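You operate a simulated robot arm through the tools that you are given. There is no shell and no other tool. Be economical: measure what you need, move in short steps, check, and stop when the job is done.

You run a simulated robot arm. Do the job below in one go: nothing can be reset, and whatever is moved stays where it is left.

## Task
Free the jammed rollers with the orange lever, then dump the pressure and switch off.
Fine: blue valve down to 20 first; keep the lever down till the jam lamp is out; the dump lever stays open.
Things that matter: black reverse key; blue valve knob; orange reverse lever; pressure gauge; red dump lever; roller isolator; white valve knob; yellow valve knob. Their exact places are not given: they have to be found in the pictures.

Only the result counts: the job must be done as asked and must still hold three seconds after the hand-in. Knocking over, shifting, dropping, spilling or breaking anything else fails it.

## Robot
A 7-joint arm with a two-finger parallel gripper on a trunk, on a base that drives. Base frame: it is fixed to the floor where the robot stands at the start and does not move with it; the origin is under the middle of the robot, x ahead of it, y to its left, z up. Units: cm, degrees, N and s.
With the tool pointing down near the work surface it reaches from about 10 to 68 cm from the robot's upright axis, wherever it stands. Its first joint turns from -166.0 to 166.0 degrees. Places, roughly: black reverse key [50, -10, 110]; blue valve knob [70, -10, 110]; orange reverse lever [60, 150, 130]; pressure gauge [70, 10, 130]; red dump lever [70, 10, 110]; roller isolator [70, -60, 130]; white valve knob [70, 130, 110]; yellow valve knob [70, 40, 110]. Payload 1.57 kg.
The tool frame sits at the grasp point between the pads (the TCP): z along the fingers, y along the line on which they close. The tips reach 3 cm beyond it. Largest opening 11 cm; finger width 2.4, thickness 1.2; the body of the gripper, 4.8 by 11.2 cm, starts 7.8 cm behind the TCP.
Orientation is that of the tool frame in the base frame, as a unit quaternion [x, y, z, w]. With the fingers straight down and closing along the base's y, the tool's x points along the base's -x, its y along +y and its z along -z.

## Interface
- The arm moves only by the tool play_rows. Its argument "targets" is a list of rows, each an object (a shift or turn left out is 0, a gripper value left out holds the last) with "jaw": the finger opening in cm, from 0 to 11; "travel": the shift along the base's x, y, z in units of 50 mm (1.0 is 50 mm), a list of three; "rotation": the turn, a rotation vector about the base's x, y, z in units of 6 degrees (1.0 is 6 degrees), a list of three. In form: [{"jaw": jaw, "travel": [dx, dy, dz], "rotation": [rx, ry, rz]}, ...]. A call has 1 to 20 rows; each row shifts and turns the commanded pose from where the row before left it. A call with a number of a shift or a turn outside -1 to 1 is refused whole. A row lasts 0.2 s, in which the tool goes at most 5 cm and 8.6 degrees; a call with a longer step from one row to the next is refused whole, and so is a gripper value outside its range. A pose out of reach is approached as far as the arm can. The call stops where the force on the tool passes 60 N (or 10 N more than at its start, if that is more) or the arm is blocked; 0.2 s more then pass. Each finger travels about 4.5 cm/s and halts on what it meets, pressing with about 27 N; the grip force reading is that of the motor and also rises with nothing between the fingers. The clock runs only during rows and for 0.2 s after the last one: add rows that do not move to give the fingers time. It gives the time, the measured TCP pose, the force on the tool (base axes), the opening and the grip force at its end, in the units of the frame above (readings bear some noise), with the torque about the TCP (base axes, N m) and any sound that the robot's microphone picked up.
- Cameras (640 x 400 px; columns grow to the right, rows downward): "scene" is now at [3.46, 13.04, 161.32]; the picture's right is [-0.39, -0.92, 0.00], its down [-0.48, 0.20, -0.86] and it looks along [0.79, -0.33, -0.52] (base axes); focal length 266 px, centre (320, 200). "wrist" rides on the gripper at [7, 1.6, -14.1] in the tool frame; the picture's right is [-0.23, 0.97, 0.00], its down [-0.86, -0.20, -0.48] and it looks along [-0.47, -0.11, 0.88] (tool axes); focal length 222 px, centre (320, 200).
- get_image(camera): a new picture of that camera. It takes no simulated time.
- raise_lower(by): slides the trunk up (or, below 0, down) by that many cm; the arm and the scene camera ride with it, the base frame stays. It gives what a move gives, with no picture.
- steer(legs): drives the robot by 1 to 6 legs, each [ahead, turn to the left] in cm and degrees, along the robot's own axes; the way and the turn of a leg run together, so that a leg with both is an arc; at most 150 cm and 180 degrees a leg. The arm and the cameras ride along, it lands a little off, and it stops where it bumps. It gives what a move gives.
- pan_tilt(pan, tilt): turns the head with the scene camera to pan (to the left, within 155 degrees either way) and tilt (down, from -29 to 69), counted from straight ahead of the robot. It gives what a move gives.
- locate(camera, pixels): for up to 12 pixels [column, row] of the newest picture of that camera ("zoom" is the newest enlarged one), the place [x, y, z] in the base frame of the surface seen there, good to about 0.2 cm, but the place of the scene camera against the robot may be out by one fixed shift of up to 1.8 cm in any direction. It takes no simulated time.
- enlarge(camera, box): a new picture of the part [left, top, right, bottom] of that camera's present view, enlarged. It takes no simulated time.
- sign_off(): hands the job in; it is judged then, once.

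Work in short steps. Measure before you move; look again where a grasp or a placing could have gone wrong, and mend it. You have 80 turns and 60 pictures in all, those below and enlarged ones among them. Open the gripper and draw the arm clear of the work before you hand the job in, unless the task says otherwise; then end with one line.

The tools are called as name(argument=value, ...) on one line, values as JSON. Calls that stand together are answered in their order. play_rows: Moves the arm, as the interface text tells. Its arguments: {"type":"object","properties":{"targets":{"type":"array","items":{"type":"object","properties":{"jaw":{"type":"number"},"travel":{"type":"array","items":{"type":"number"}},"rotation":{"type":"array","items":{"type":"number"}}}}}},"required":["targets"]} The other tools are called the same way: raise_lower (by) slides the trunk up or down; steer (legs) drives the base; pan_tilt (pan, tilt) turns the head that bears the scene camera; get_image (camera) takes a picture; locate (camera, pixels) gives the place of the surface under pixels of a picture; enlarge (camera, box) takes an enlarged picture of a part of a camera's view; sign_off () hands the job in.

At the start:

```text
clock: 0.0
tool_pos: [36.6, -31.23, 115.08]
orientation: [0.001, 1.0, 0.0, 0.0]
force: [0.9, 0.3, -0.4]
wrist_torque: [0.02, 0.01, -0.03]
width: 11.01
gripper_force: 0.1
trunk travel left (down, up): [-52.5, 6.5]
robot x, y, heading: [0.19, -0.37, -0.1]
head pan, tilt: [-22.8, 31.2]
```

scene: 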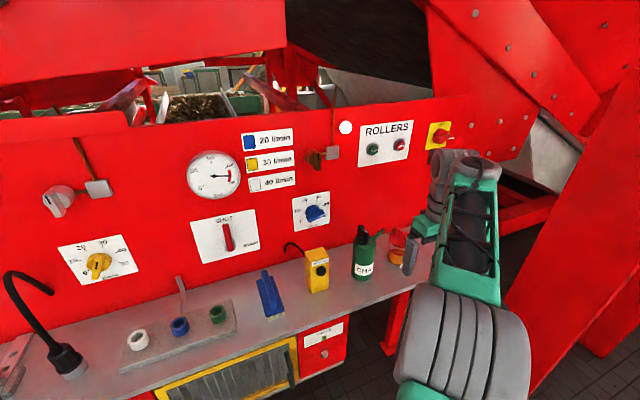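
wrist: 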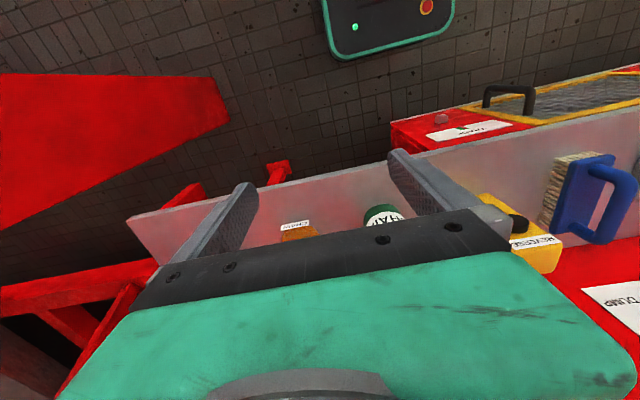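

The scene shows a red panel with a gauge (213,175), dump lever (228,237), blue knob (316,213), and yellow knob (98,265). I enlarge to read labels.

enlarge(camera="scene", box=[180, 100, 480, 288])

enlarge(camera="scene", box=[0, 150, 320, 350])

locate(camera="scene", pixels=[[316, 213], [228, 237], [98, 265], [213, 175], [318, 270], [445, 136], [372, 149], [400, 145], [60, 200], [315, 158], [345, 127], [310, 200]])

```text
2.13 times, centred on (330, 194) of scene
```

zoom: 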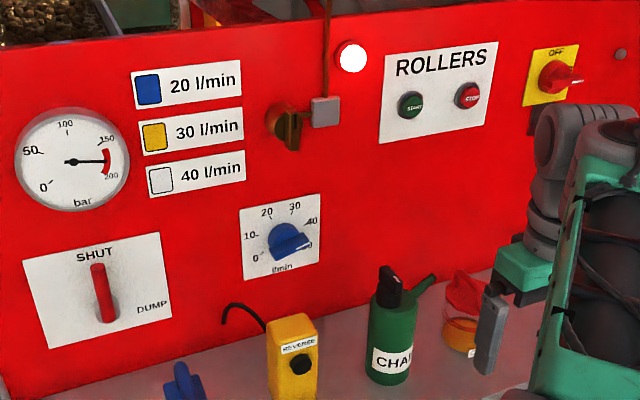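

```text
2.00 times, centred on (160, 250) of scene
```

zoom: 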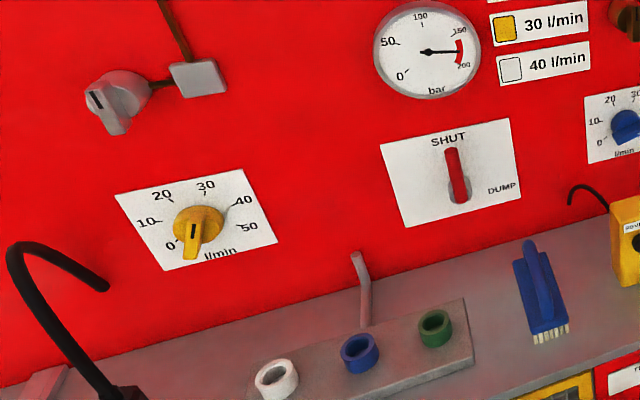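

```text
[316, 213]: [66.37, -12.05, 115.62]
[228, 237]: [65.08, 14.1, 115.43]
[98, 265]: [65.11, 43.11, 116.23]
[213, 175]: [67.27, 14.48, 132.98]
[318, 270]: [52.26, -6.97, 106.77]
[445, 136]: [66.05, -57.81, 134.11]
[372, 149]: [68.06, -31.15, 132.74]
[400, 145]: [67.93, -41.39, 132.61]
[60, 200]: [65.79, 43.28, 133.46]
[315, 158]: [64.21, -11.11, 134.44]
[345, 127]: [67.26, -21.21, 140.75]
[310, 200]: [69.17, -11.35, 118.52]
```

The blue knob seems to point near 50. Next I look left for the lever and lamp.

pan_tilt(pan=45, tilt=20)

get_image(camera="scene")

```text
clock: 1.4
tool_pos: [36.64, -31.18, 115.02]
orientation: [0.0, 1.0, 0.0, 0.0]
force: [0.7, 0.9, 0.3]
wrist_torque: [0.0, 0.01, -0.01]
width: 10.99
gripper_force: 0.1
trunk travel left (down, up): [-52.5, 6.5]
robot x, y, heading: [0.19, 0.01, -0.2]
head pan, tilt: [45.0, 20.0]
```

```text
55 pictures are left
```

scene: 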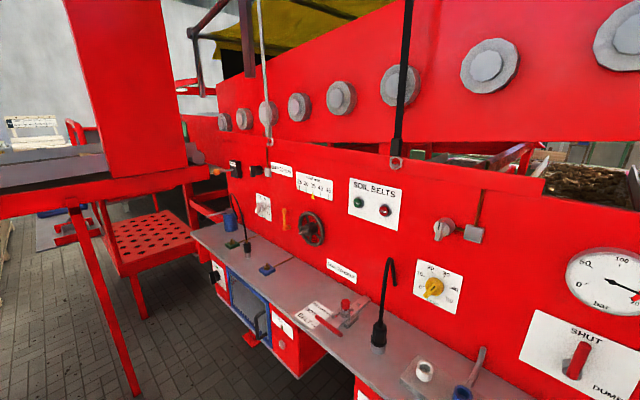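

enlarge(camera="scene", box=[190, 140, 450, 302])

locate(camera="scene", pixels=[[285, 218], [311, 228], [264, 207], [313, 186], [250, 168], [268, 127], [232, 168], [335, 315]])

```text
2.46 times, centred on (320, 221) of scene
```

zoom: 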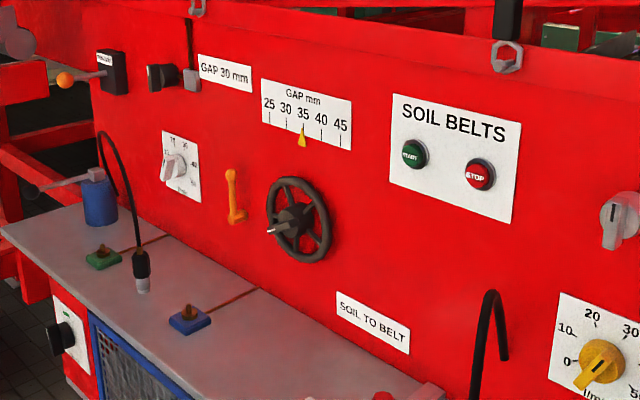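

```text
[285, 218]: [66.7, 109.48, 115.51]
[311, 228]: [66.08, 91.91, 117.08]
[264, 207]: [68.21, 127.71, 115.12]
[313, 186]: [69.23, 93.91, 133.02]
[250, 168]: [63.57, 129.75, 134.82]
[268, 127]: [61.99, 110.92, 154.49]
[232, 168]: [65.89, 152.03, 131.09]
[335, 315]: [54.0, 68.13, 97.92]
```

enlarge(camera="scene", box=[195, 140, 291, 200])

locate(camera="scene", pixels=[[217, 172], [226, 170], [235, 172], [232, 163]])

```text
6.67 times, centred on (243, 170) of scene
```

zoom: 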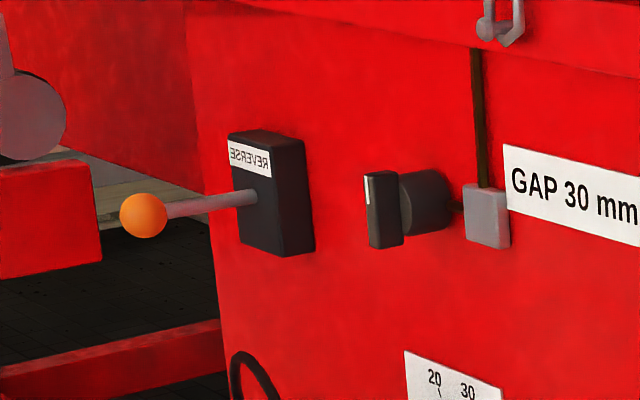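

```text
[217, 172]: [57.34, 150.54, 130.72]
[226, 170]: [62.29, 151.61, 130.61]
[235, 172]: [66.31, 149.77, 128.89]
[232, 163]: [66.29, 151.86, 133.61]
```

Now a closer look at the blue knob and its surroundings.

pan_tilt(pan=-12, tilt=35)

enlarge(camera="scene", box=[220, 80, 420, 205])

get_image(camera="scene")

```text
clock: 2.6
tool_pos: [36.65, -31.23, 114.92]
orientation: [0.0, 1.0, 0.0, -0.001]
force: [-0.2, 0.1, -0.4]
wrist_torque: [0.03, 0.01, 0.03]
width: 11.04
gripper_force: 0.0
trunk travel left (down, up): [-52.5, 6.5]
robot x, y, heading: [0.09, -0.35, 0.0]
head pan, tilt: [-12.0, 35.0]
```

```text
3.20 times, centred on (320, 142) of scene
```

zoom: 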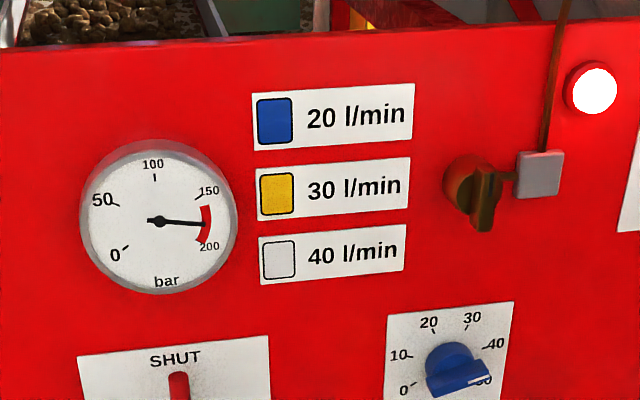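

```text
51 pictures are left
```

scene: 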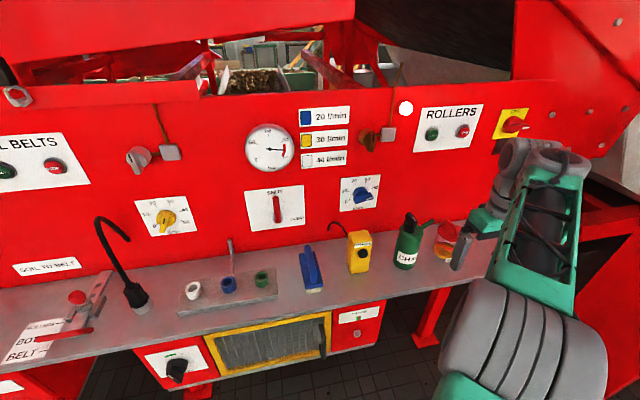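

enlarge(camera="scene", box=[310, 160, 470, 280])

locate(camera="scene", pixels=[[340, 185], [362, 195], [375, 200], [360, 232], [360, 252], [388, 236], [345, 232], [312, 265], [340, 265], [343, 207], [378, 178], [405, 218]])

```text
3.33 times, centred on (390, 220) of scene
```

zoom: 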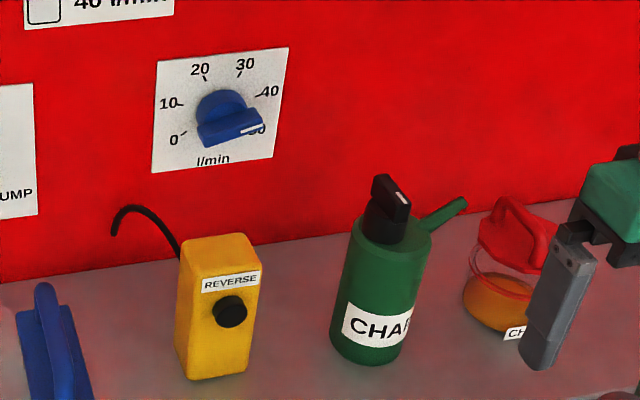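

```text
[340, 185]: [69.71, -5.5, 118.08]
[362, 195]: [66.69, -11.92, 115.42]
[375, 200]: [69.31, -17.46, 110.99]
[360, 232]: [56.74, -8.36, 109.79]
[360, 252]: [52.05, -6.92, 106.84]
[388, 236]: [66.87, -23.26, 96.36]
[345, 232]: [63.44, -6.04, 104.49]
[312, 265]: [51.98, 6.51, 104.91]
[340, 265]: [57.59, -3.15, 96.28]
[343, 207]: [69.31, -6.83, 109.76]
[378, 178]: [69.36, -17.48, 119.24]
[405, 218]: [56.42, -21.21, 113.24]
```

The blue knob's pointer is near 50 (dial centre ≈ y -11.7, z 115). I lift the arm, move in front of it and pitch the tool to 30° below horizontal.

play_rows(targets=[{"travel": [0, 0, 1], "jaw": 0}, {"travel": [0, 0, 1]}, {"travel": [0, 0, 1]}, {"travel": [0, 1, 0], "rotation": [0, -1, 0]}, {"travel": [0, 1, 0], "rotation": [0, -1, 0]}, {"travel": [0, 1, 0], "rotation": [0, -1, 0]}, {"travel": [0, 0.6, 0], "rotation": [0, -1, 0]}, {"rotation": [0, -1, 0]}, {"rotation": [0, -1, 0]}, {"rotation": [0, -1, 0]}, {"rotation": [0, -1, 0]}, {"rotation": [0, -1, 0]}, {"rotation": [0, -1, 0]}, {}, {}])

get_image(camera="scene")

get_image(camera="wrist")

```text
clock: 4.7
tool_pos: [40.03, -12.6, 124.74]
orientation: [-0.017, 0.973, 0.029, 0.23]
force: [0.4, 0.4, -0.9]
wrist_torque: [-0.04, 0.0, 0.01]
width: 0.04
gripper_force: 21.3
out of reach, approached as far as the arm can: row 9, 10
trunk travel left (down, up): [-52.5, 6.5]
robot x, y, heading: [0.29, 0.15, -0.0]
head pan, tilt: [-12.0, 35.0]
stopped in row 10: the arm was blocked; the commanded pose is now the measured one
```

```text
49 pictures are left
```

scene: 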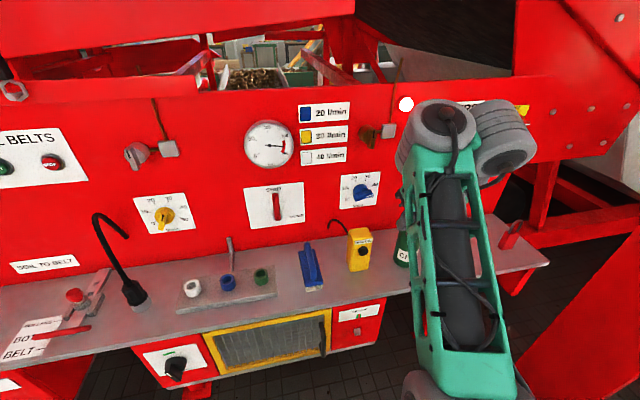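

```text
48 pictures are left
```

wrist: 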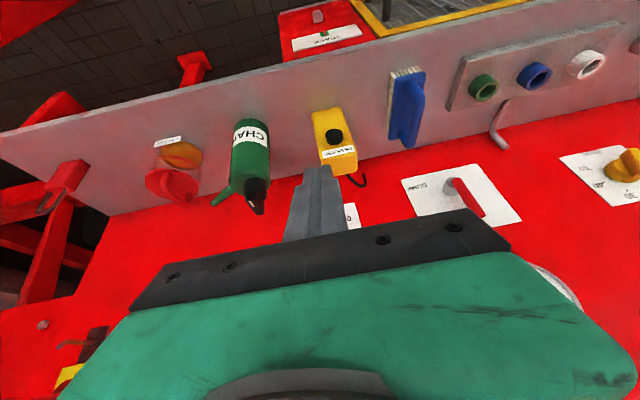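

The wrist jammed at a limit (tool too near the body); only 27° of tilt was made. I extend forward and retry the tilt.

play_rows(targets=[{"travel": [1, 0, 0]}, {"travel": [1, 0, 0]}, {"rotation": [0, -1, 0]}, {"rotation": [0, -1, 0]}, {"rotation": [0, -1, 0]}, {"rotation": [0, -1, 0]}, {"rotation": [0, -1, 0]}, {}])

```text
clock: 6.5
tool_pos: [41.54, -9.93, 135.88]
orientation: [-0.021, 0.93, 0.028, 0.365]
force: [-0.6, 1.2, 0.0]
wrist_torque: [-0.01, -0.01, -0.03]
width: 0.0
gripper_force: 20.9
out of reach, approached as far as the arm can: row 3, 4, 5, 6, 7
trunk travel left (down, up): [-52.5, 6.5]
robot x, y, heading: [-0.01, -0.08, 0.2]
head pan, tilt: [-12.0, 35.0]
```

The tilt saturates; a lower shoulder should flatten the forearm. I lower the trunk and then raise the tool back up while tilting.

raise_lower(by=-14)

play_rows(targets=[{"travel": [0, 0, 1]}, {"travel": [0, 0, 1]}, {"travel": [0.5, 0, 0]}, {"rotation": [0, -1, 0]}, {"rotation": [0, -1, 0]}, {}])

```text
clock: 8.2
tool_pos: [41.87, -10.03, 121.33]
orientation: [-0.022, 0.932, 0.029, 0.36]
force: [0.0, -0.2, 0.8]
wrist_torque: [-0.03, 0.01, 0.0]
width: 0.0
gripper_force: 21.1
trunk travel left (down, up): [-38.5, 20.5]
robot x, y, heading: [0.34, 0.03, 0.2]
head pan, tilt: [-12.0, 35.0]
```

```text
clock: 9.6
tool_pos: [42.72, -9.48, 134.3]
orientation: [-0.026, 0.893, 0.022, 0.448]
force: [-0.1, 0.2, -0.5]
wrist_torque: [-0.03, 0.05, -0.01]
width: 0.01
gripper_force: 21.7
out of reach, approached as far as the arm can: row 5
trunk travel left (down, up): [-38.5, 20.5]
robot x, y, heading: [0.01, 0.01, 0.0]
head pan, tilt: [-12.0, 35.0]
```

Tilt is now 37° below horizontal; I lower the trunk further and repeat.

raise_lower(by=-12)

play_rows(targets=[{"travel": [0, 0, 1]}, {"rotation": [0, -1, 0]}, {"rotation": [0, -0.5, 0]}, {"travel": [1, 0, 0]}, {}])

get_image(camera="scene")

```text
clock: 11.1
tool_pos: [42.71, -9.61, 122.25]
orientation: [-0.026, 0.894, 0.022, 0.448]
force: [-0.5, -0.5, 0.6]
wrist_torque: [0.0, 0.0, 0.0]
width: 0.0
gripper_force: 21.4
trunk travel left (down, up): [-26.5, 32.5]
robot x, y, heading: [-0.22, 0.37, -0.1]
head pan, tilt: [-12.0, 35.0]
```

```text
clock: 12.3
tool_pos: [47.63, -9.48, 128.34]
orientation: [-0.026, 0.873, 0.021, 0.487]
force: [1.1, 0.1, -0.7]
wrist_torque: [0.02, -0.02, 0.0]
width: 0.0
gripper_force: 21.2
out of reach, approached as far as the arm can: row 2, 3, 4
trunk travel left (down, up): [-26.5, 32.5]
robot x, y, heading: [0.29, -0.23, -0.1]
head pan, tilt: [-12.0, 35.0]
```

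```text
47 pictures are left
```

scene: 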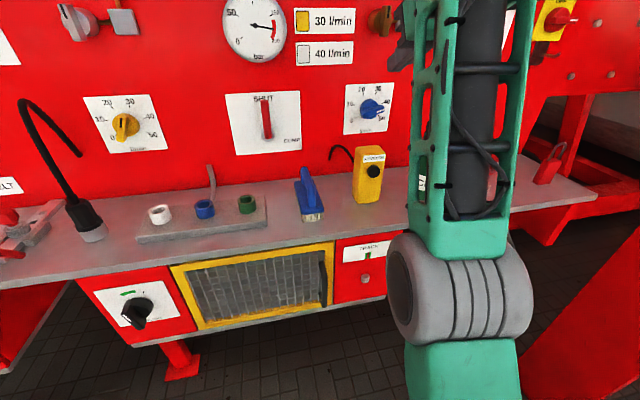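

Pitch is ~32° down. Lower the trunk 11 cm to bring the tool to knob height and look.

raise_lower(by=-11)

get_image(camera="wrist")

pan_tilt(pan=-12, tilt=20)

get_image(camera="scene")

```text
clock: 13.7
tool_pos: [47.7, -9.48, 117.43]
orientation: [-0.027, 0.873, 0.021, 0.487]
force: [0.0, -0.8, 0.3]
wrist_torque: [0.02, 0.0, 0.0]
width: 0.02
gripper_force: 20.8
trunk travel left (down, up): [-15.5, 43.5]
robot x, y, heading: [-0.14, -0.06, -0.1]
head pan, tilt: [-12.0, 35.0]
```

```text
46 pictures are left
```

wrist: 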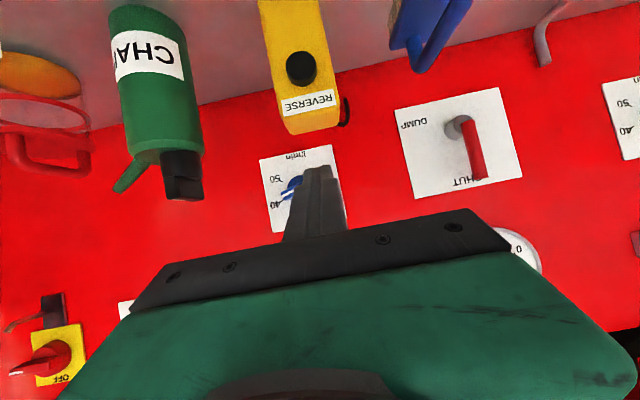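

```text
clock: 14.4
tool_pos: [47.58, -9.47, 117.38]
orientation: [-0.027, 0.872, 0.02, 0.488]
force: [0.3, 0.0, -0.1]
wrist_torque: [-0.02, 0.01, -0.02]
width: 0.01
gripper_force: 21.4
trunk travel left (down, up): [-15.5, 43.5]
robot x, y, heading: [-0.01, 0.26, 0.1]
head pan, tilt: [-12.0, 20.0]
```

```text
45 pictures are left
```

scene: 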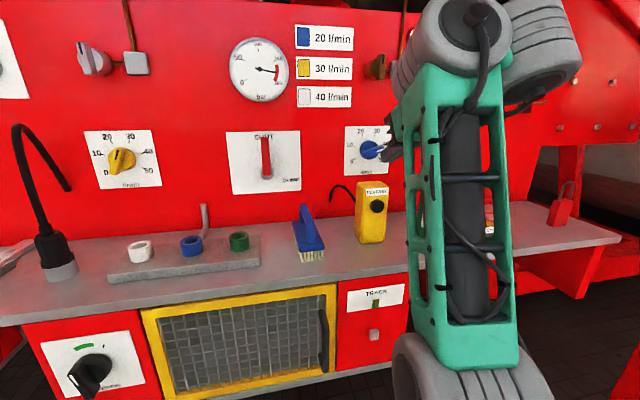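

I measure with the wrist camera, which has no camera shift: knob stripe at (290,185), dial card corners, dump lever (478,180), box top.

locate(camera="wrist", pixels=[[290, 187], [297, 180], [261, 160], [332, 146], [274, 232], [310, 130], [320, 100], [482, 178], [470, 125], [396, 110], [502, 88], [186, 196]])

enlarge(camera="wrist", box=[230, 130, 358, 240])

locate(camera="scene", pixels=[[345, 127], [390, 126], [388, 173], [267, 155], [383, 148], [370, 148]])

enlarge(camera="scene", box=[330, 110, 426, 190])

```text
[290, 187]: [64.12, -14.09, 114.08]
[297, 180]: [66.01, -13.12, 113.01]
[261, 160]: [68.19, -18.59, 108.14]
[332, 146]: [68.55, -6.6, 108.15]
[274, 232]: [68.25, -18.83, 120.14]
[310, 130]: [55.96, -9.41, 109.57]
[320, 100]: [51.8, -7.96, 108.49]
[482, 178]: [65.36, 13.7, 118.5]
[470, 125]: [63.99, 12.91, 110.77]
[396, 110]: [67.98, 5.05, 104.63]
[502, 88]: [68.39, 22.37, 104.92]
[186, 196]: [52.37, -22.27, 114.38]
```

```text
3.64 times, centred on (294, 185) of wrist
```

zoom: 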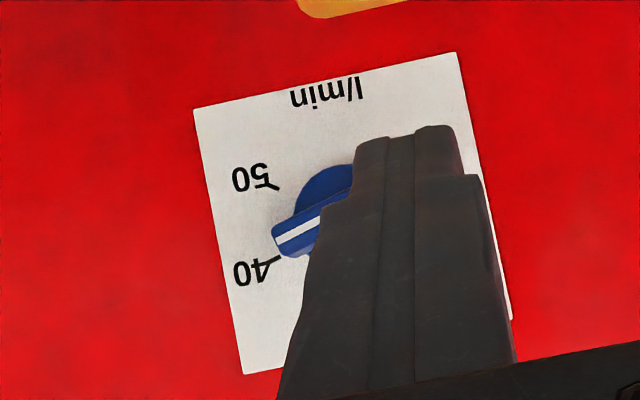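

```text
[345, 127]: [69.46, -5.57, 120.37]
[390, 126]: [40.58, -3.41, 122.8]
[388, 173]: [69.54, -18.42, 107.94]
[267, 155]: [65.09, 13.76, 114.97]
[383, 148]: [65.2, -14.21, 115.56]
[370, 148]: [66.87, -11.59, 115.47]
```

```text
5.00 times, centred on (378, 150) of scene
```

zoom: 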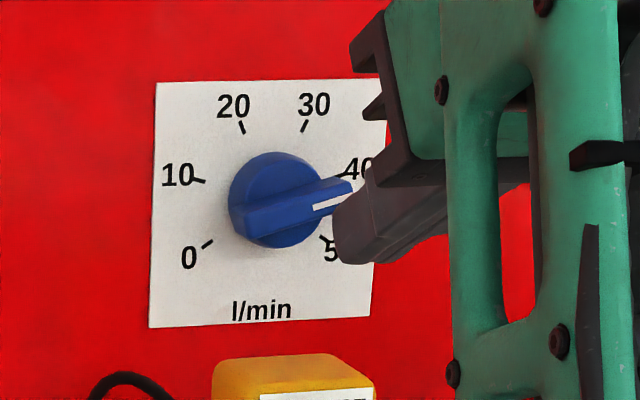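

The pointer reads ~42, pivot at about (y -12.6, z 114.1), bar face x≈64, disc face x≈66. I will push down the bar's left end; first I lift, lower the trunk, and flatten the pitch a bit.

play_rows(targets=[{"travel": [0, 0, 1]}, {"travel": [0, 0, 0.8]}, {}])

raise_lower(by=-9)

play_rows(targets=[{"travel": [0.9, 0, 0]}, {"travel": [0.9, 0, 0]}, {"rotation": [0, -1, 0]}, {"rotation": [0, -0.7, 0]}, {}])

```text
clock: 15.2
tool_pos: [46.4, -9.83, 124.01]
orientation: [-0.027, 0.873, 0.021, 0.487]
force: [-0.1, -0.1, 1.0]
wrist_torque: [-0.01, -0.01, -0.03]
width: 0.02
gripper_force: 21.1
out of reach, approached as far as the arm can: row 2
trunk travel left (down, up): [-15.5, 43.5]
robot x, y, heading: [-0.29, -0.15, 0.2]
head pan, tilt: [-12.0, 20.0]
```

```text
clock: 16.5
tool_pos: [46.23, -9.76, 114.96]
orientation: [-0.027, 0.873, 0.021, 0.487]
force: [-1.0, 0.2, 0.7]
wrist_torque: [0.0, 0.03, -0.01]
width: 0.0
gripper_force: 20.9
trunk travel left (down, up): [-6.5, 52.5]
robot x, y, heading: [-0.1, -0.08, -0.0]
head pan, tilt: [-12.0, 20.0]
```

```text
clock: 17.7
tool_pos: [52.4, -10.36, 112.01]
orientation: [-0.028, 0.826, 0.017, 0.563]
force: [-0.3, 0.0, 1.2]
wrist_torque: [-0.02, 0.0, 0.0]
width: 0.03
gripper_force: 21.1
out of reach, approached as far as the arm can: row 1, 2
trunk travel left (down, up): [-6.5, 52.5]
robot x, y, heading: [-0.02, 0.08, -0.1]
head pan, tilt: [-12.0, 20.0]
```

The IK wanders; I check how the arm stands.

get_image(camera="scene")

get_image(camera="wrist")

```text
42 pictures are left
```

scene: 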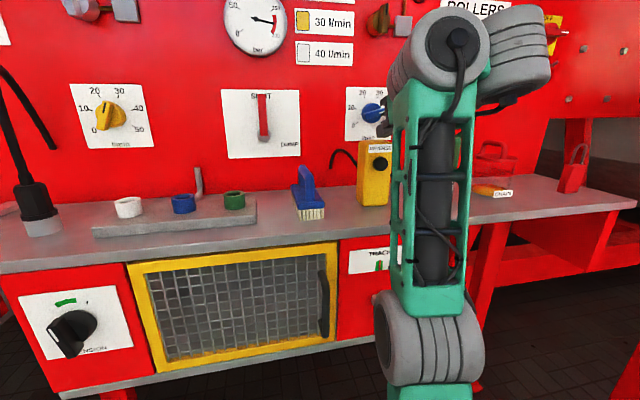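

```text
41 pictures are left
```

wrist: 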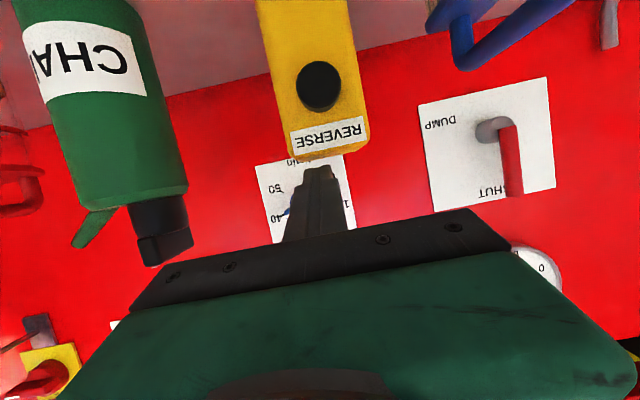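

The upper arm stands upright and the forearm folds steeply, so the robot is too close. I back up 18 cm so that the arm can stretch out.

steer(legs=[[-18, 0]])

play_rows(targets=[{"travel": [0, 0, 1]}, {"travel": [0.5, 0, 1]}, {"travel": [1, 0, 0]}, {"travel": [1, 0, 0]}, {"travel": [1, 0, 0]}, {}])

```text
clock: 19.2
tool_pos: [34.28, -10.22, 112.08]
orientation: [-0.028, 0.827, 0.018, 0.562]
force: [0.2, 0.7, 0.0]
wrist_torque: [0.01, -0.01, 0.01]
width: 0.02
gripper_force: 21.3
trunk travel left (down, up): [-6.5, 52.5]
robot x, y, heading: [-18.27, -0.18, -0.1]
head pan, tilt: [-12.0, 20.0]
```

```text
refused: row 2 steps farther than a row can; nothing moved
```

play_rows(targets=[{"travel": [1, 0, 0]}, {"travel": [0, 0, 1]}, {"travel": [1, 0, 0]}, {"travel": [0, 0, 0.6]}, {"travel": [1, 0, 0]}, {"travel": [0.8, 0, 0]}, {}])

```text
clock: 20.8
tool_pos: [35.22, -10.64, 111.18]
orientation: [-0.027, 0.826, 0.018, 0.562]
force: [0.1, 0.3, -0.8]
wrist_torque: [0.03, 0.0, -0.03]
width: 0.01
gripper_force: 20.7
out of reach, approached as far as the arm can: row 1, 2, 3, 4, 5, 6
trunk travel left (down, up): [-6.5, 52.5]
robot x, y, heading: [-17.89, 0.1, 0.2]
head pan, tilt: [-12.0, 20.0]
```

It is stuck at a joint limit; I undo some tilt, extend, then tilt again.

play_rows(targets=[{"rotation": [0, 1, 0]}, {"rotation": [0, 1, 0]}, {"rotation": [0, 1, 0]}, {"rotation": [0, 1, 0]}, {"rotation": [0, 1, 0]}, {"travel": [0, 0, 1]}, {"travel": [1, 0, 0]}, {"travel": [1, 0, 0]}, {"travel": [1, 0, 0]}, {"travel": [1, 0, 0]}, {}])

```text
clock: 23.2
tool_pos: [41.53, -12.11, 103.01]
orientation: [-0.024, 0.914, 0.022, 0.403]
force: [0.4, -0.1, 0.2]
wrist_torque: [0.0, -0.01, -0.03]
width: 0.01
gripper_force: 21.2
out of reach, approached as far as the arm can: row 2, 3, 4, 5, 6, 7, 8, 9, 10
trunk travel left (down, up): [-6.5, 52.5]
robot x, y, heading: [-17.75, 0.01, -0.1]
head pan, tilt: [-12.0, 20.0]
```

Analysis: the shoulder sits lower than I thought, and now I'm limited by reach. I raise the trunk by 36 cm and retry at the stretched distance.

raise_lower(by=36)

play_rows(targets=[{"travel": [1, 0, 0]}, {"travel": [0, 0, -1]}, {"travel": [0.4, 0, -0.8]}, {"rotation": [0, -1, 0]}, {"rotation": [0, -1, 0]}, {"rotation": [0, -1, 0]}, {}])

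```text
clock: 26.7
tool_pos: [41.41, -12.12, 138.88]
orientation: [-0.024, 0.915, 0.022, 0.403]
force: [0.7, 0.0, 0.0]
wrist_torque: [0.0, 0.0, -0.03]
width: 0.0
gripper_force: 21.3
trunk travel left (down, up): [-42.5, 16.5]
robot x, y, heading: [-17.69, 0.31, -0.4]
head pan, tilt: [-12.0, 20.0]
```

```text
clock: 28.3
tool_pos: [46.97, -12.64, 130.54]
orientation: [-0.025, 0.9, 0.02, 0.434]
force: [0.6, 0.5, 0.3]
wrist_torque: [0.01, 0.01, 0.0]
width: 0.01
gripper_force: 21.4
out of reach, approached as far as the arm can: row 1, 2, 3, 4, 5, 6
trunk travel left (down, up): [-42.5, 16.5]
robot x, y, heading: [-17.88, -0.01, 0.2]
head pan, tilt: [-12.0, 20.0]
```

play_rows(targets=[{"travel": [0, 0, -1]}, {"travel": [0, 0, -1]}, {"rotation": [0, -1, 0]}, {"rotation": [0, -1, 0]}, {"travel": [0.6, 0, 0]}, {}])

get_image(camera="scene")

```text
clock: 29.7
tool_pos: [48.01, -12.9, 128.54]
orientation: [-0.025, 0.907, 0.018, 0.42]
force: [0.4, 0.3, -0.2]
wrist_torque: [-0.03, 0.02, 0.02]
width: 0.0
gripper_force: 21.7
out of reach, approached as far as the arm can: row 1, 2, 3, 4, 5
trunk travel left (down, up): [-42.5, 16.5]
robot x, y, heading: [-17.8, -0.01, -0.1]
head pan, tilt: [-12.0, 20.0]
```

```text
40 pictures are left
```

scene: 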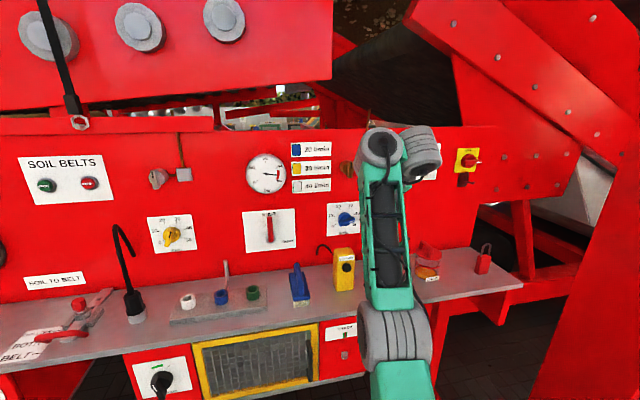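

locate(camera="scene", pixels=[[395, 335], [385, 150], [420, 148], [390, 260], [408, 390], [385, 215]])

get_image(camera="wrist")

```text
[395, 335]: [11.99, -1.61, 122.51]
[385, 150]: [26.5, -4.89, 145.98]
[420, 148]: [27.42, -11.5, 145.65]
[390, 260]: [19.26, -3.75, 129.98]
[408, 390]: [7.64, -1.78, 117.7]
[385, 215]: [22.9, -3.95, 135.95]
```

```text
39 pictures are left
```

wrist: 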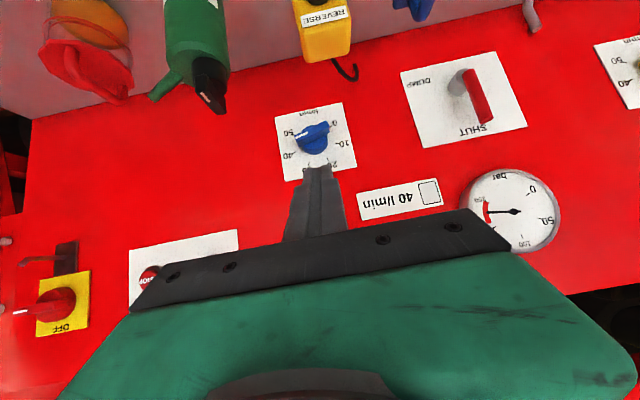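

The forearm points up from a low elbow at ~(12,-2,122). I look down to see the shoulder.

pan_tilt(pan=-15, tilt=66)

get_image(camera="scene")

locate(camera="scene", pixels=[[320, 380], [320, 340], [320, 300], [340, 250], [340, 200], [345, 150], [350, 100], [360, 60]])

```text
clock: 30.9
tool_pos: [47.82, -12.9, 128.54]
orientation: [-0.025, 0.907, 0.018, 0.421]
force: [0.5, 0.9, 0.2]
wrist_torque: [0.0, 0.02, 0.01]
width: 0.01
gripper_force: 21.5
trunk travel left (down, up): [-42.5, 16.5]
robot x, y, heading: [-18.21, 0.03, -0.4]
head pan, tilt: [-15.0, 66.0]
```

```text
38 pictures are left
```

scene: 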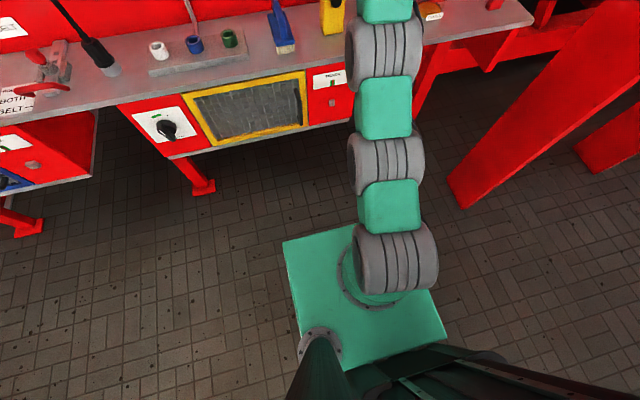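

```text
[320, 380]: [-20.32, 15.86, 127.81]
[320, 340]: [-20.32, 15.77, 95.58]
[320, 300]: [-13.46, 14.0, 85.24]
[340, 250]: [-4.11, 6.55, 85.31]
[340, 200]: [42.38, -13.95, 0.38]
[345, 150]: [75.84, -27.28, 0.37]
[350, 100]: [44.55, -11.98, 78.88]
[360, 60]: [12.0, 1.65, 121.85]
```

locate(camera="scene", pixels=[[400, 265], [390, 210], [388, 165], [385, 110], [385, 55], [385, 10]])

```text
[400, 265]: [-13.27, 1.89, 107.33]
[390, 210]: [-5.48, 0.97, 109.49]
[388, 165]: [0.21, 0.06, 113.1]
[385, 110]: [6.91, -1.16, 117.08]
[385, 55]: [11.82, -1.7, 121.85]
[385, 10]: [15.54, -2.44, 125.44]
```

The shoulder is at about z 100 and the arm is almost straight (wrist ≈28 cm behind the TCP). I pull the tool back and down so the elbow bends, to test that the IK comes free.

play_rows(targets=[{"travel": [-1, 0, 0]}, {"travel": [-1, 0, 0]}, {"travel": [0, 0, -1]}, {}, {}])

```text
clock: 32.0
tool_pos: [45.16, -15.77, 130.87]
orientation: [-0.026, 0.907, 0.019, 0.419]
force: [-1.2, -0.1, -0.3]
wrist_torque: [-0.02, 0.01, 0.0]
width: 0.0
gripper_force: 21.5
out of reach, approached as far as the arm can: row 1, 2, 3
trunk travel left (down, up): [-42.5, 16.5]
robot x, y, heading: [-18.33, 0.0, -0.0]
head pan, tilt: [-15.0, 66.0]
```

Still caught at a joint limit; I go back toward the original down-pointing posture to unfold it.

play_rows(targets=[{"rotation": [0, 1, 0]}, {"rotation": [0, 1, 0]}, {"rotation": [0, 1, 0]}, {"rotation": [0, 1, 0]}, {"travel": [0, 0, -1]}, {"travel": [-1, 0, 0]}, {"travel": [-1, 0, 0]}, {"travel": [0, 0, -1]}, {"travel": [-1, 0, 0]}, {"rotation": [0, 1, 0]}, {"rotation": [0, 1, 0]}, {}])

pan_tilt(pan=-15, tilt=45)

get_image(camera="scene")

```text
clock: 33.2
tool_pos: [43.82, -17.35, 126.49]
orientation: [-0.022, 0.974, 0.018, 0.227]
force: [16.3, -12.5, -11.4]
wrist_torque: [0.93, -0.12, 1.37]
width: 0.0
gripper_force: 21.1
out of reach, approached as far as the arm can: row 3, 4, 5
trunk travel left (down, up): [-42.5, 16.5]
robot x, y, heading: [-17.98, 0.1, 0.2]
head pan, tilt: [-15.0, 66.0]
stopped in row 5: the force on the tool passed its limit (the readings are from after the stop); the commanded pose is now the measured one
```

```text
clock: 34.1
tool_pos: [43.95, -17.33, 125.97]
orientation: [-0.022, 0.974, 0.019, 0.224]
force: [25.0, -23.2, -22.3]
wrist_torque: [1.94, -0.64, 2.86]
width: 0.0
gripper_force: 20.6
trunk travel left (down, up): [-42.5, 16.5]
robot x, y, heading: [-18.34, 0.07, 0.1]
head pan, tilt: [-15.0, 45.0]
```

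```text
37 pictures are left
```

scene: 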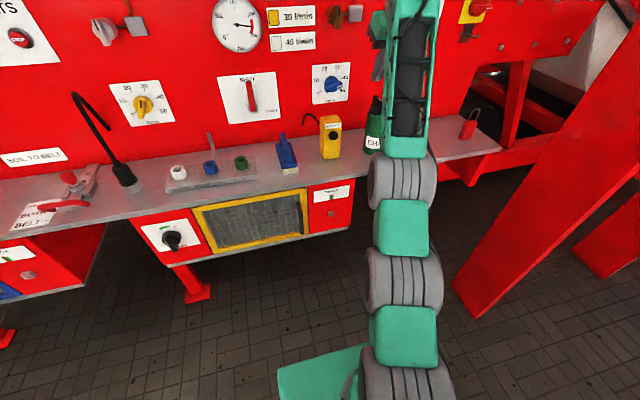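

Forces of ~40 N show the hand is folded against its own forearm. I relieve that by tilting back a bit and moving out, and plan to work with a steep tool (~60° down) instead.

play_rows(targets=[{"rotation": [0, -0.7, 0], "travel": [0.3, 0, 0.3]}, {}, {}])

get_image(camera="wrist")

```text
clock: 34.9
tool_pos: [45.03, -17.38, 127.23]
orientation: [-0.022, 0.965, 0.018, 0.26]
force: [-0.9, -0.1, -0.2]
wrist_torque: [-0.02, 0.01, -0.01]
width: 0.03
gripper_force: 21.5
out of reach, approached as far as the arm can: row 1
trunk travel left (down, up): [-42.5, 16.5]
robot x, y, heading: [-17.66, -0.08, 0.1]
head pan, tilt: [-15.0, 45.0]
```

```text
36 pictures are left
```

wrist: 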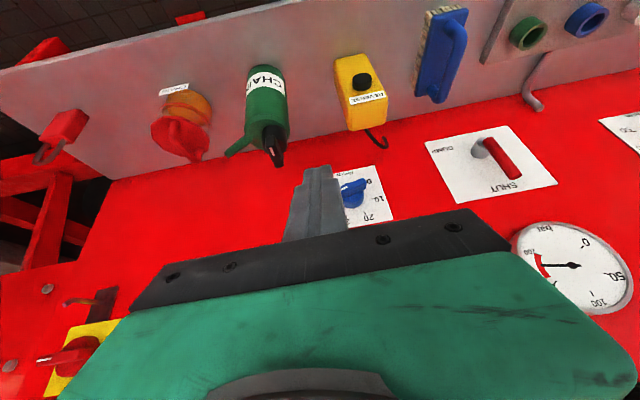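

play_rows(targets=[{"travel": [0, -1, 0]}, {"travel": [0, -1, 0]}, {"travel": [-1, 0, 0]}, {"travel": [-1, 0, 0]}, {}])

```text
clock: 36.1
tool_pos: [32.23, -24.41, 125.58]
orientation: [-0.023, 0.965, 0.02, 0.259]
force: [-1.3, -0.1, 0.5]
wrist_torque: [-0.03, -0.03, 0.05]
width: 0.0
gripper_force: 21.5
out of reach, approached as far as the arm can: row 1, 2
trunk travel left (down, up): [-42.5, 16.5]
robot x, y, heading: [-17.93, -0.18, 0.3]
head pan, tilt: [-15.0, 45.0]
```

play_rows(targets=[{}, {"travel": [0, 0, -1]}, {"travel": [0, 0, -1]}, {"rotation": [0, -1, 0]}, {"rotation": [0, -1, 0]}, {"rotation": [0, -1, 0]}, {}])

```text
clock: 37.7
tool_pos: [31.18, -27.16, 126.55]
orientation: [-0.026, 0.937, 0.021, 0.348]
force: [-0.3, -0.3, -0.1]
wrist_torque: [0.02, 0.03, 0.0]
width: 0.0
gripper_force: 22.0
out of reach, approached as far as the arm can: row 3, 4, 5, 6
trunk travel left (down, up): [-42.5, 16.5]
robot x, y, heading: [-17.88, -0.2, -0.2]
head pan, tilt: [-15.0, 45.0]
```

The arm has shoulder height and reach limits: I pick an intermediate base/trunk setting (robot x≈-4, trunk -23) where the wrist target is well inside. First pull the tool back, then drive and lower.

play_rows(targets=[{"travel": [-1, 0, 0]}, {"travel": [-0.6, 0, 0]}, {}])

steer(legs=[[13.5, 0]])

raise_lower(by=-13)

play_rows(targets=[{"travel": [0, 1, 0]}, {"travel": [0, 0, 1]}, {"travel": [0, 1, 0]}, {"travel": [0, 1, 0]}, {}])

```text
clock: 38.5
tool_pos: [26.76, -25.39, 125.83]
orientation: [-0.026, 0.938, 0.019, 0.344]
force: [-0.2, -0.5, 0.3]
wrist_torque: [-0.01, -0.01, 0.02]
width: 0.0
gripper_force: 21.1
out of reach, approached as far as the arm can: row 1, 2
trunk travel left (down, up): [-42.5, 16.5]
robot x, y, heading: [-17.85, 0.02, 0.1]
head pan, tilt: [-15.0, 45.0]
```

```text
clock: 39.8
tool_pos: [40.4, -25.35, 125.96]
orientation: [-0.026, 0.938, 0.019, 0.345]
force: [-0.1, -0.9, 0.4]
wrist_torque: [0.02, 0.03, -0.06]
width: 0.01
gripper_force: 20.8
trunk travel left (down, up): [-42.5, 16.5]
robot x, y, heading: [-4.51, -0.03, 0.1]
head pan, tilt: [-15.0, 45.0]
```

```text
clock: 41.4
tool_pos: [40.45, -25.34, 113.03]
orientation: [-0.026, 0.938, 0.018, 0.345]
force: [0.1, 0.4, 0.4]
wrist_torque: [-0.01, 0.03, -0.01]
width: 0.0
gripper_force: 21.5
trunk travel left (down, up): [-29.5, 29.5]
robot x, y, heading: [-4.41, -0.46, 0.1]
head pan, tilt: [-15.0, 45.0]
```

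```text
clock: 42.6
tool_pos: [40.51, -10.32, 117.94]
orientation: [-0.025, 0.939, 0.017, 0.344]
force: [-0.4, -0.3, 0.0]
wrist_torque: [-0.01, -0.03, -0.03]
width: 0.0
gripper_force: 20.8
trunk travel left (down, up): [-29.5, 29.5]
robot x, y, heading: [-4.33, -0.12, -0.1]
head pan, tilt: [-15.0, 45.0]
```

All reachable now. I extend forward toward the knob at z≈121.

play_rows(targets=[{"travel": [0, 0, 0.6]}, {"travel": [1, 0, 0]}, {"travel": [1, 0, 0]}, {"travel": [1, 0, 0]}, {}, {"rotation": [0, -1, 0]}, {}])

get_image(camera="wrist")

```text
clock: 44.2
tool_pos: [55.46, -10.46, 121.03]
orientation: [-0.027, 0.919, 0.016, 0.393]
force: [-0.4, -1.0, 0.2]
wrist_torque: [0.04, -0.01, 0.03]
width: 0.0
gripper_force: 21.3
trunk travel left (down, up): [-29.5, 29.5]
robot x, y, heading: [-4.19, -0.28, 0.1]
head pan, tilt: [-15.0, 45.0]
```

```text
35 pictures are left
```

wrist: 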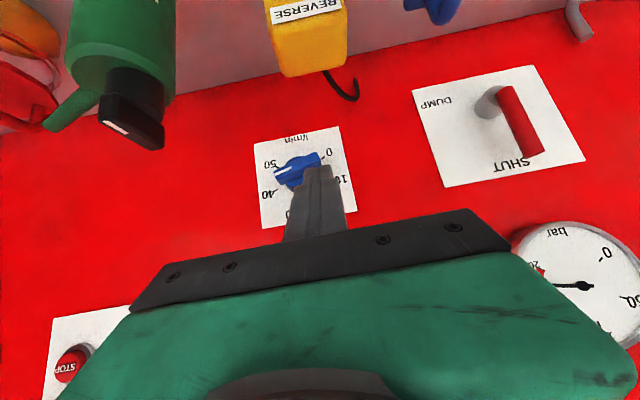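

Reachable. I flatten to ~30° pitch.

play_rows(targets=[{"rotation": [0, -1, 0]}, {"rotation": [0, -1, 0]}, {"rotation": [0, -0.3, 0]}, {}, {}])

```text
clock: 45.4
tool_pos: [57.32, -11.1, 123.87]
orientation: [-0.028, 0.876, 0.013, 0.481]
force: [-0.6, 0.6, 0.9]
wrist_torque: [-0.03, -0.03, -0.01]
width: 0.03
gripper_force: 21.2
out of reach, approached as far as the arm can: row 1, 2
trunk travel left (down, up): [-29.5, 29.5]
robot x, y, heading: [-4.47, 0.16, 0.0]
head pan, tilt: [-15.0, 45.0]
```

play_rows(targets=[{"travel": [0, 0.1, -1]}, {"travel": [1, 0, 0]}, {}, {}])

get_image(camera="wrist")

```text
refused: row 1 steps farther than a row can; nothing moved
```

```text
34 pictures are left
```

wrist: 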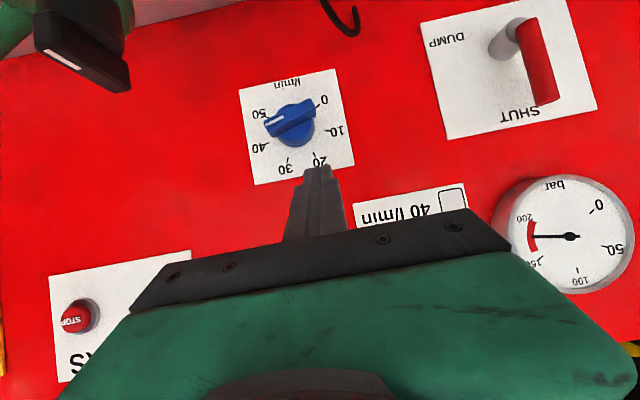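

enlarge(camera="wrist", box=[230, 65, 370, 190])

locate(camera="wrist", pixels=[[267, 128], [313, 113], [290, 118], [295, 140], [275, 145], [240, 89], [335, 70], [255, 184], [354, 165], [285, 112]])

play_rows(targets=[{"travel": [0, 0.1, -0.9]}, {"travel": [0.9, 0, 0]}, {}, {}])

```text
3.20 times, centred on (300, 128) of wrist
```

zoom: 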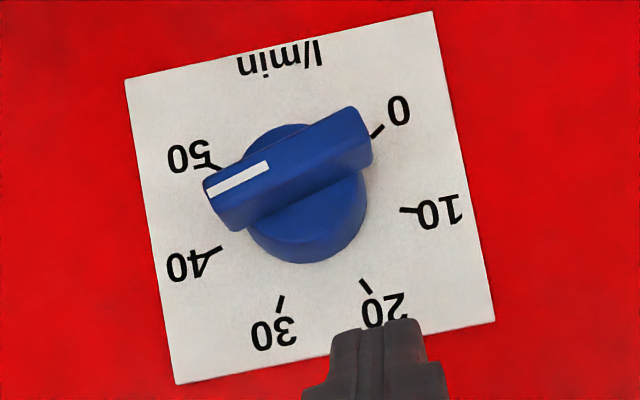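

```text
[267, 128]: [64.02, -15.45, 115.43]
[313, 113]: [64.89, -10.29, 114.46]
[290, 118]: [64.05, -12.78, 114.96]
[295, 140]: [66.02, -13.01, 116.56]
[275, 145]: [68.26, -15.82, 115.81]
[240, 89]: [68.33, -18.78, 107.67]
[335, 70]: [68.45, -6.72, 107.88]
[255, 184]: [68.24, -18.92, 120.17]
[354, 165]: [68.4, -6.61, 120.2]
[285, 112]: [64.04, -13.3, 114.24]
```

```text
clock: 46.4
tool_pos: [57.49, -10.74, 123.95]
orientation: [-0.028, 0.876, 0.011, 0.482]
force: [-0.7, 0.1, 0.4]
wrist_torque: [0.01, 0.0, -0.03]
width: 0.02
gripper_force: 21.0
out of reach, approached as far as the arm can: row 1, 2
trunk travel left (down, up): [-29.5, 29.5]
robot x, y, heading: [-4.6, 0.12, 0.1]
head pan, tilt: [-15.0, 45.0]
```

Bar spans y -15.5…-9.9, reading ≈40. Downward arm motion is at its limit, so I lower the trunk 5 cm instead, then go forward.

raise_lower(by=-5.3)

play_rows(targets=[{"travel": [0.5, 0, 0]}, {"travel": [0.5, 0, 0]}, {}, {}])

```text
clock: 47.3
tool_pos: [57.57, -10.76, 118.51]
orientation: [-0.028, 0.876, 0.01, 0.482]
force: [-0.1, 0.3, -0.3]
wrist_torque: [0.03, 0.0, -0.01]
width: 0.02
gripper_force: 21.4
trunk travel left (down, up): [-24.2, 34.8]
robot x, y, heading: [-4.32, -0.17, -0.1]
head pan, tilt: [-15.0, 45.0]
```

```text
clock: 48.3
tool_pos: [57.51, -10.73, 118.49]
orientation: [-0.028, 0.876, 0.011, 0.482]
force: [-0.1, -0.1, -0.5]
wrist_torque: [0.0, 0.01, 0.0]
width: 0.0
gripper_force: 20.9
out of reach, approached as far as the arm can: row 1, 2
trunk travel left (down, up): [-24.2, 34.8]
robot x, y, heading: [-4.81, 0.03, 0.0]
head pan, tilt: [-15.0, 45.0]
```

The flat pose sits at the edge of reach. I steepen to ~40°, pull the tool back 5 cm, then bring the base 6 cm closer.

play_rows(targets=[{"rotation": [0, 1, 0]}, {"rotation": [0, 0.5, 0], "travel": [-0.9, 0, 0]}, {"travel": [-0.8, 0, 0]}, {}, {}])

steer(legs=[[6, 0]])

play_rows(targets=[{"travel": [0, 0, 0.3]}, {"travel": [0.5, 0, 0]}, {}, {}])

```text
clock: 49.5
tool_pos: [50.03, -10.98, 120.43]
orientation: [-0.027, 0.911, 0.013, 0.41]
force: [0.4, -0.4, 0.0]
wrist_torque: [-0.01, 0.01, 0.0]
width: 0.03
gripper_force: 21.2
out of reach, approached as far as the arm can: row 3
trunk travel left (down, up): [-24.2, 34.8]
robot x, y, heading: [-4.18, 0.13, 0.2]
head pan, tilt: [-15.0, 45.0]
```

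```text
clock: 50.5
tool_pos: [55.88, -10.92, 120.41]
orientation: [-0.027, 0.912, 0.013, 0.409]
force: [-0.3, 0.1, -0.2]
wrist_torque: [-0.01, -0.01, 0.02]
width: 0.04
gripper_force: 21.2
trunk travel left (down, up): [-24.2, 34.8]
robot x, y, heading: [2.03, -0.13, -0.2]
head pan, tilt: [-15.0, 45.0]
```

```text
clock: 51.5
tool_pos: [58.44, -10.97, 121.9]
orientation: [-0.027, 0.912, 0.013, 0.409]
force: [0.0, -0.4, -0.7]
wrist_torque: [-0.02, -0.03, 0.0]
width: 0.0
gripper_force: 21.7
trunk travel left (down, up): [-24.2, 34.8]
robot x, y, heading: [1.48, 0.2, -0.0]
head pan, tilt: [-15.0, 45.0]
```

Reachable now. Go to (62.8,-10.4,119) just above the bar's left end.

play_rows(targets=[{"travel": [0.87, 0.1, 0]}, {"travel": [0, 0, -0.56]}, {}, {}])

get_image(camera="wrist")

```text
clock: 52.5
tool_pos: [62.23, -10.57, 118.11]
orientation: [-0.027, 0.912, 0.013, 0.41]
force: [-0.7, 0.1, 0.3]
wrist_torque: [-0.02, -0.02, 0.01]
width: 0.01
gripper_force: 21.3
out of reach, approached as far as the arm can: row 1
trunk travel left (down, up): [-24.2, 34.8]
robot x, y, heading: [1.36, 0.0, 0.2]
head pan, tilt: [-15.0, 45.0]
```

```text
32 pictures are left
```

wrist: 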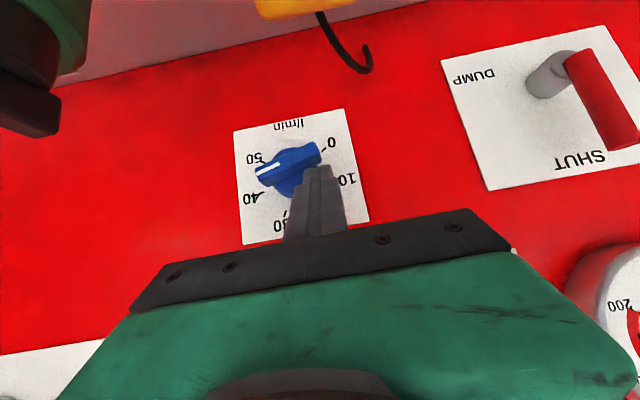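

Tip sits just above the bar's left end. Push down 2.2 cm in small steps with slight forward motion.

play_rows(targets=[{"travel": [0.12, 0, 0]}, {"travel": [0, 0, -0.14]}, {"travel": [0, 0, -0.15]}, {"travel": [0, 0, -0.15]}, {}])

get_image(camera="wrist")

```text
clock: 53.7
tool_pos: [62.85, -10.68, 116.21]
orientation: [-0.027, 0.911, 0.014, 0.41]
force: [0.5, -0.3, 1.0]
wrist_torque: [-0.01, -0.01, 0.04]
width: 0.01
gripper_force: 21.5
trunk travel left (down, up): [-24.2, 34.8]
robot x, y, heading: [1.21, -0.04, 0.1]
head pan, tilt: [-15.0, 45.0]
```

```text
31 pictures are left
```

wrist: 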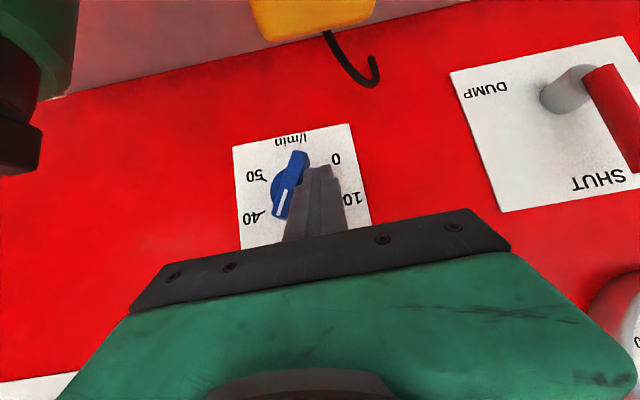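

The bar swung to ≈30. Now I move left, go lower, and push its bottom end to the right.

play_rows(targets=[{"travel": [0, 0.26, 0]}, {"travel": [0, 0, -0.24]}, {"travel": [0, 0, -0.24]}, {"travel": [0, -0.13, 0]}, {"travel": [0, -0.13, 0]}, {}])

get_image(camera="wrist")

```text
clock: 55.1
tool_pos: [64.09, -9.88, 115.1]
orientation: [-0.032, 0.912, 0.016, 0.409]
force: [0.6, 49.2, -1.6]
wrist_torque: [0.4, 0.05, 1.27]
width: 0.0
gripper_force: 21.7
out of reach, approached as far as the arm can: row 2, 3
trunk travel left (down, up): [-24.2, 34.8]
robot x, y, heading: [1.46, 0.22, 0.5]
head pan, tilt: [-15.0, 45.0]
```

```text
30 pictures are left
```

wrist: 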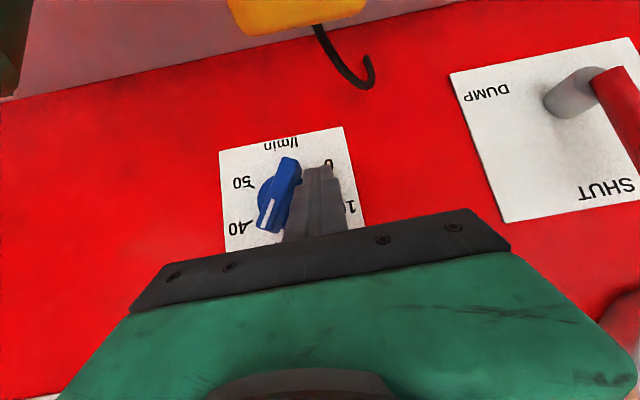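

49 N sideways: the tip drifted forward to x 64.1 and catches the disc. I back off, then use the trunk for lowering.

play_rows(targets=[{"travel": [0, 0.25, 0]}, {"travel": [-0.25, 0, 0]}, {"travel": [-0.1, 0, 0]}, {}])

raise_lower(by=-2)

```text
clock: 56.1
tool_pos: [63.12, -9.82, 115.89]
orientation: [-0.026, 0.912, 0.012, 0.408]
force: [9.5, 11.0, -3.0]
wrist_torque: [0.22, -0.05, 0.38]
width: 0.03
gripper_force: 21.3
out of reach, approached as far as the arm can: row 2, 3
trunk travel left (down, up): [-24.2, 34.8]
robot x, y, heading: [1.75, -0.12, 0.2]
head pan, tilt: [-15.0, 45.0]
```

```text
clock: 56.7
tool_pos: [62.97, -9.86, 114.01]
orientation: [-0.027, 0.912, 0.013, 0.409]
force: [0.2, 0.4, 0.5]
wrist_torque: [-0.01, 0.02, -0.01]
width: 0.0
gripper_force: 21.5
trunk travel left (down, up): [-22.2, 36.8]
robot x, y, heading: [1.51, -0.06, 0.0]
head pan, tilt: [-15.0, 45.0]
```

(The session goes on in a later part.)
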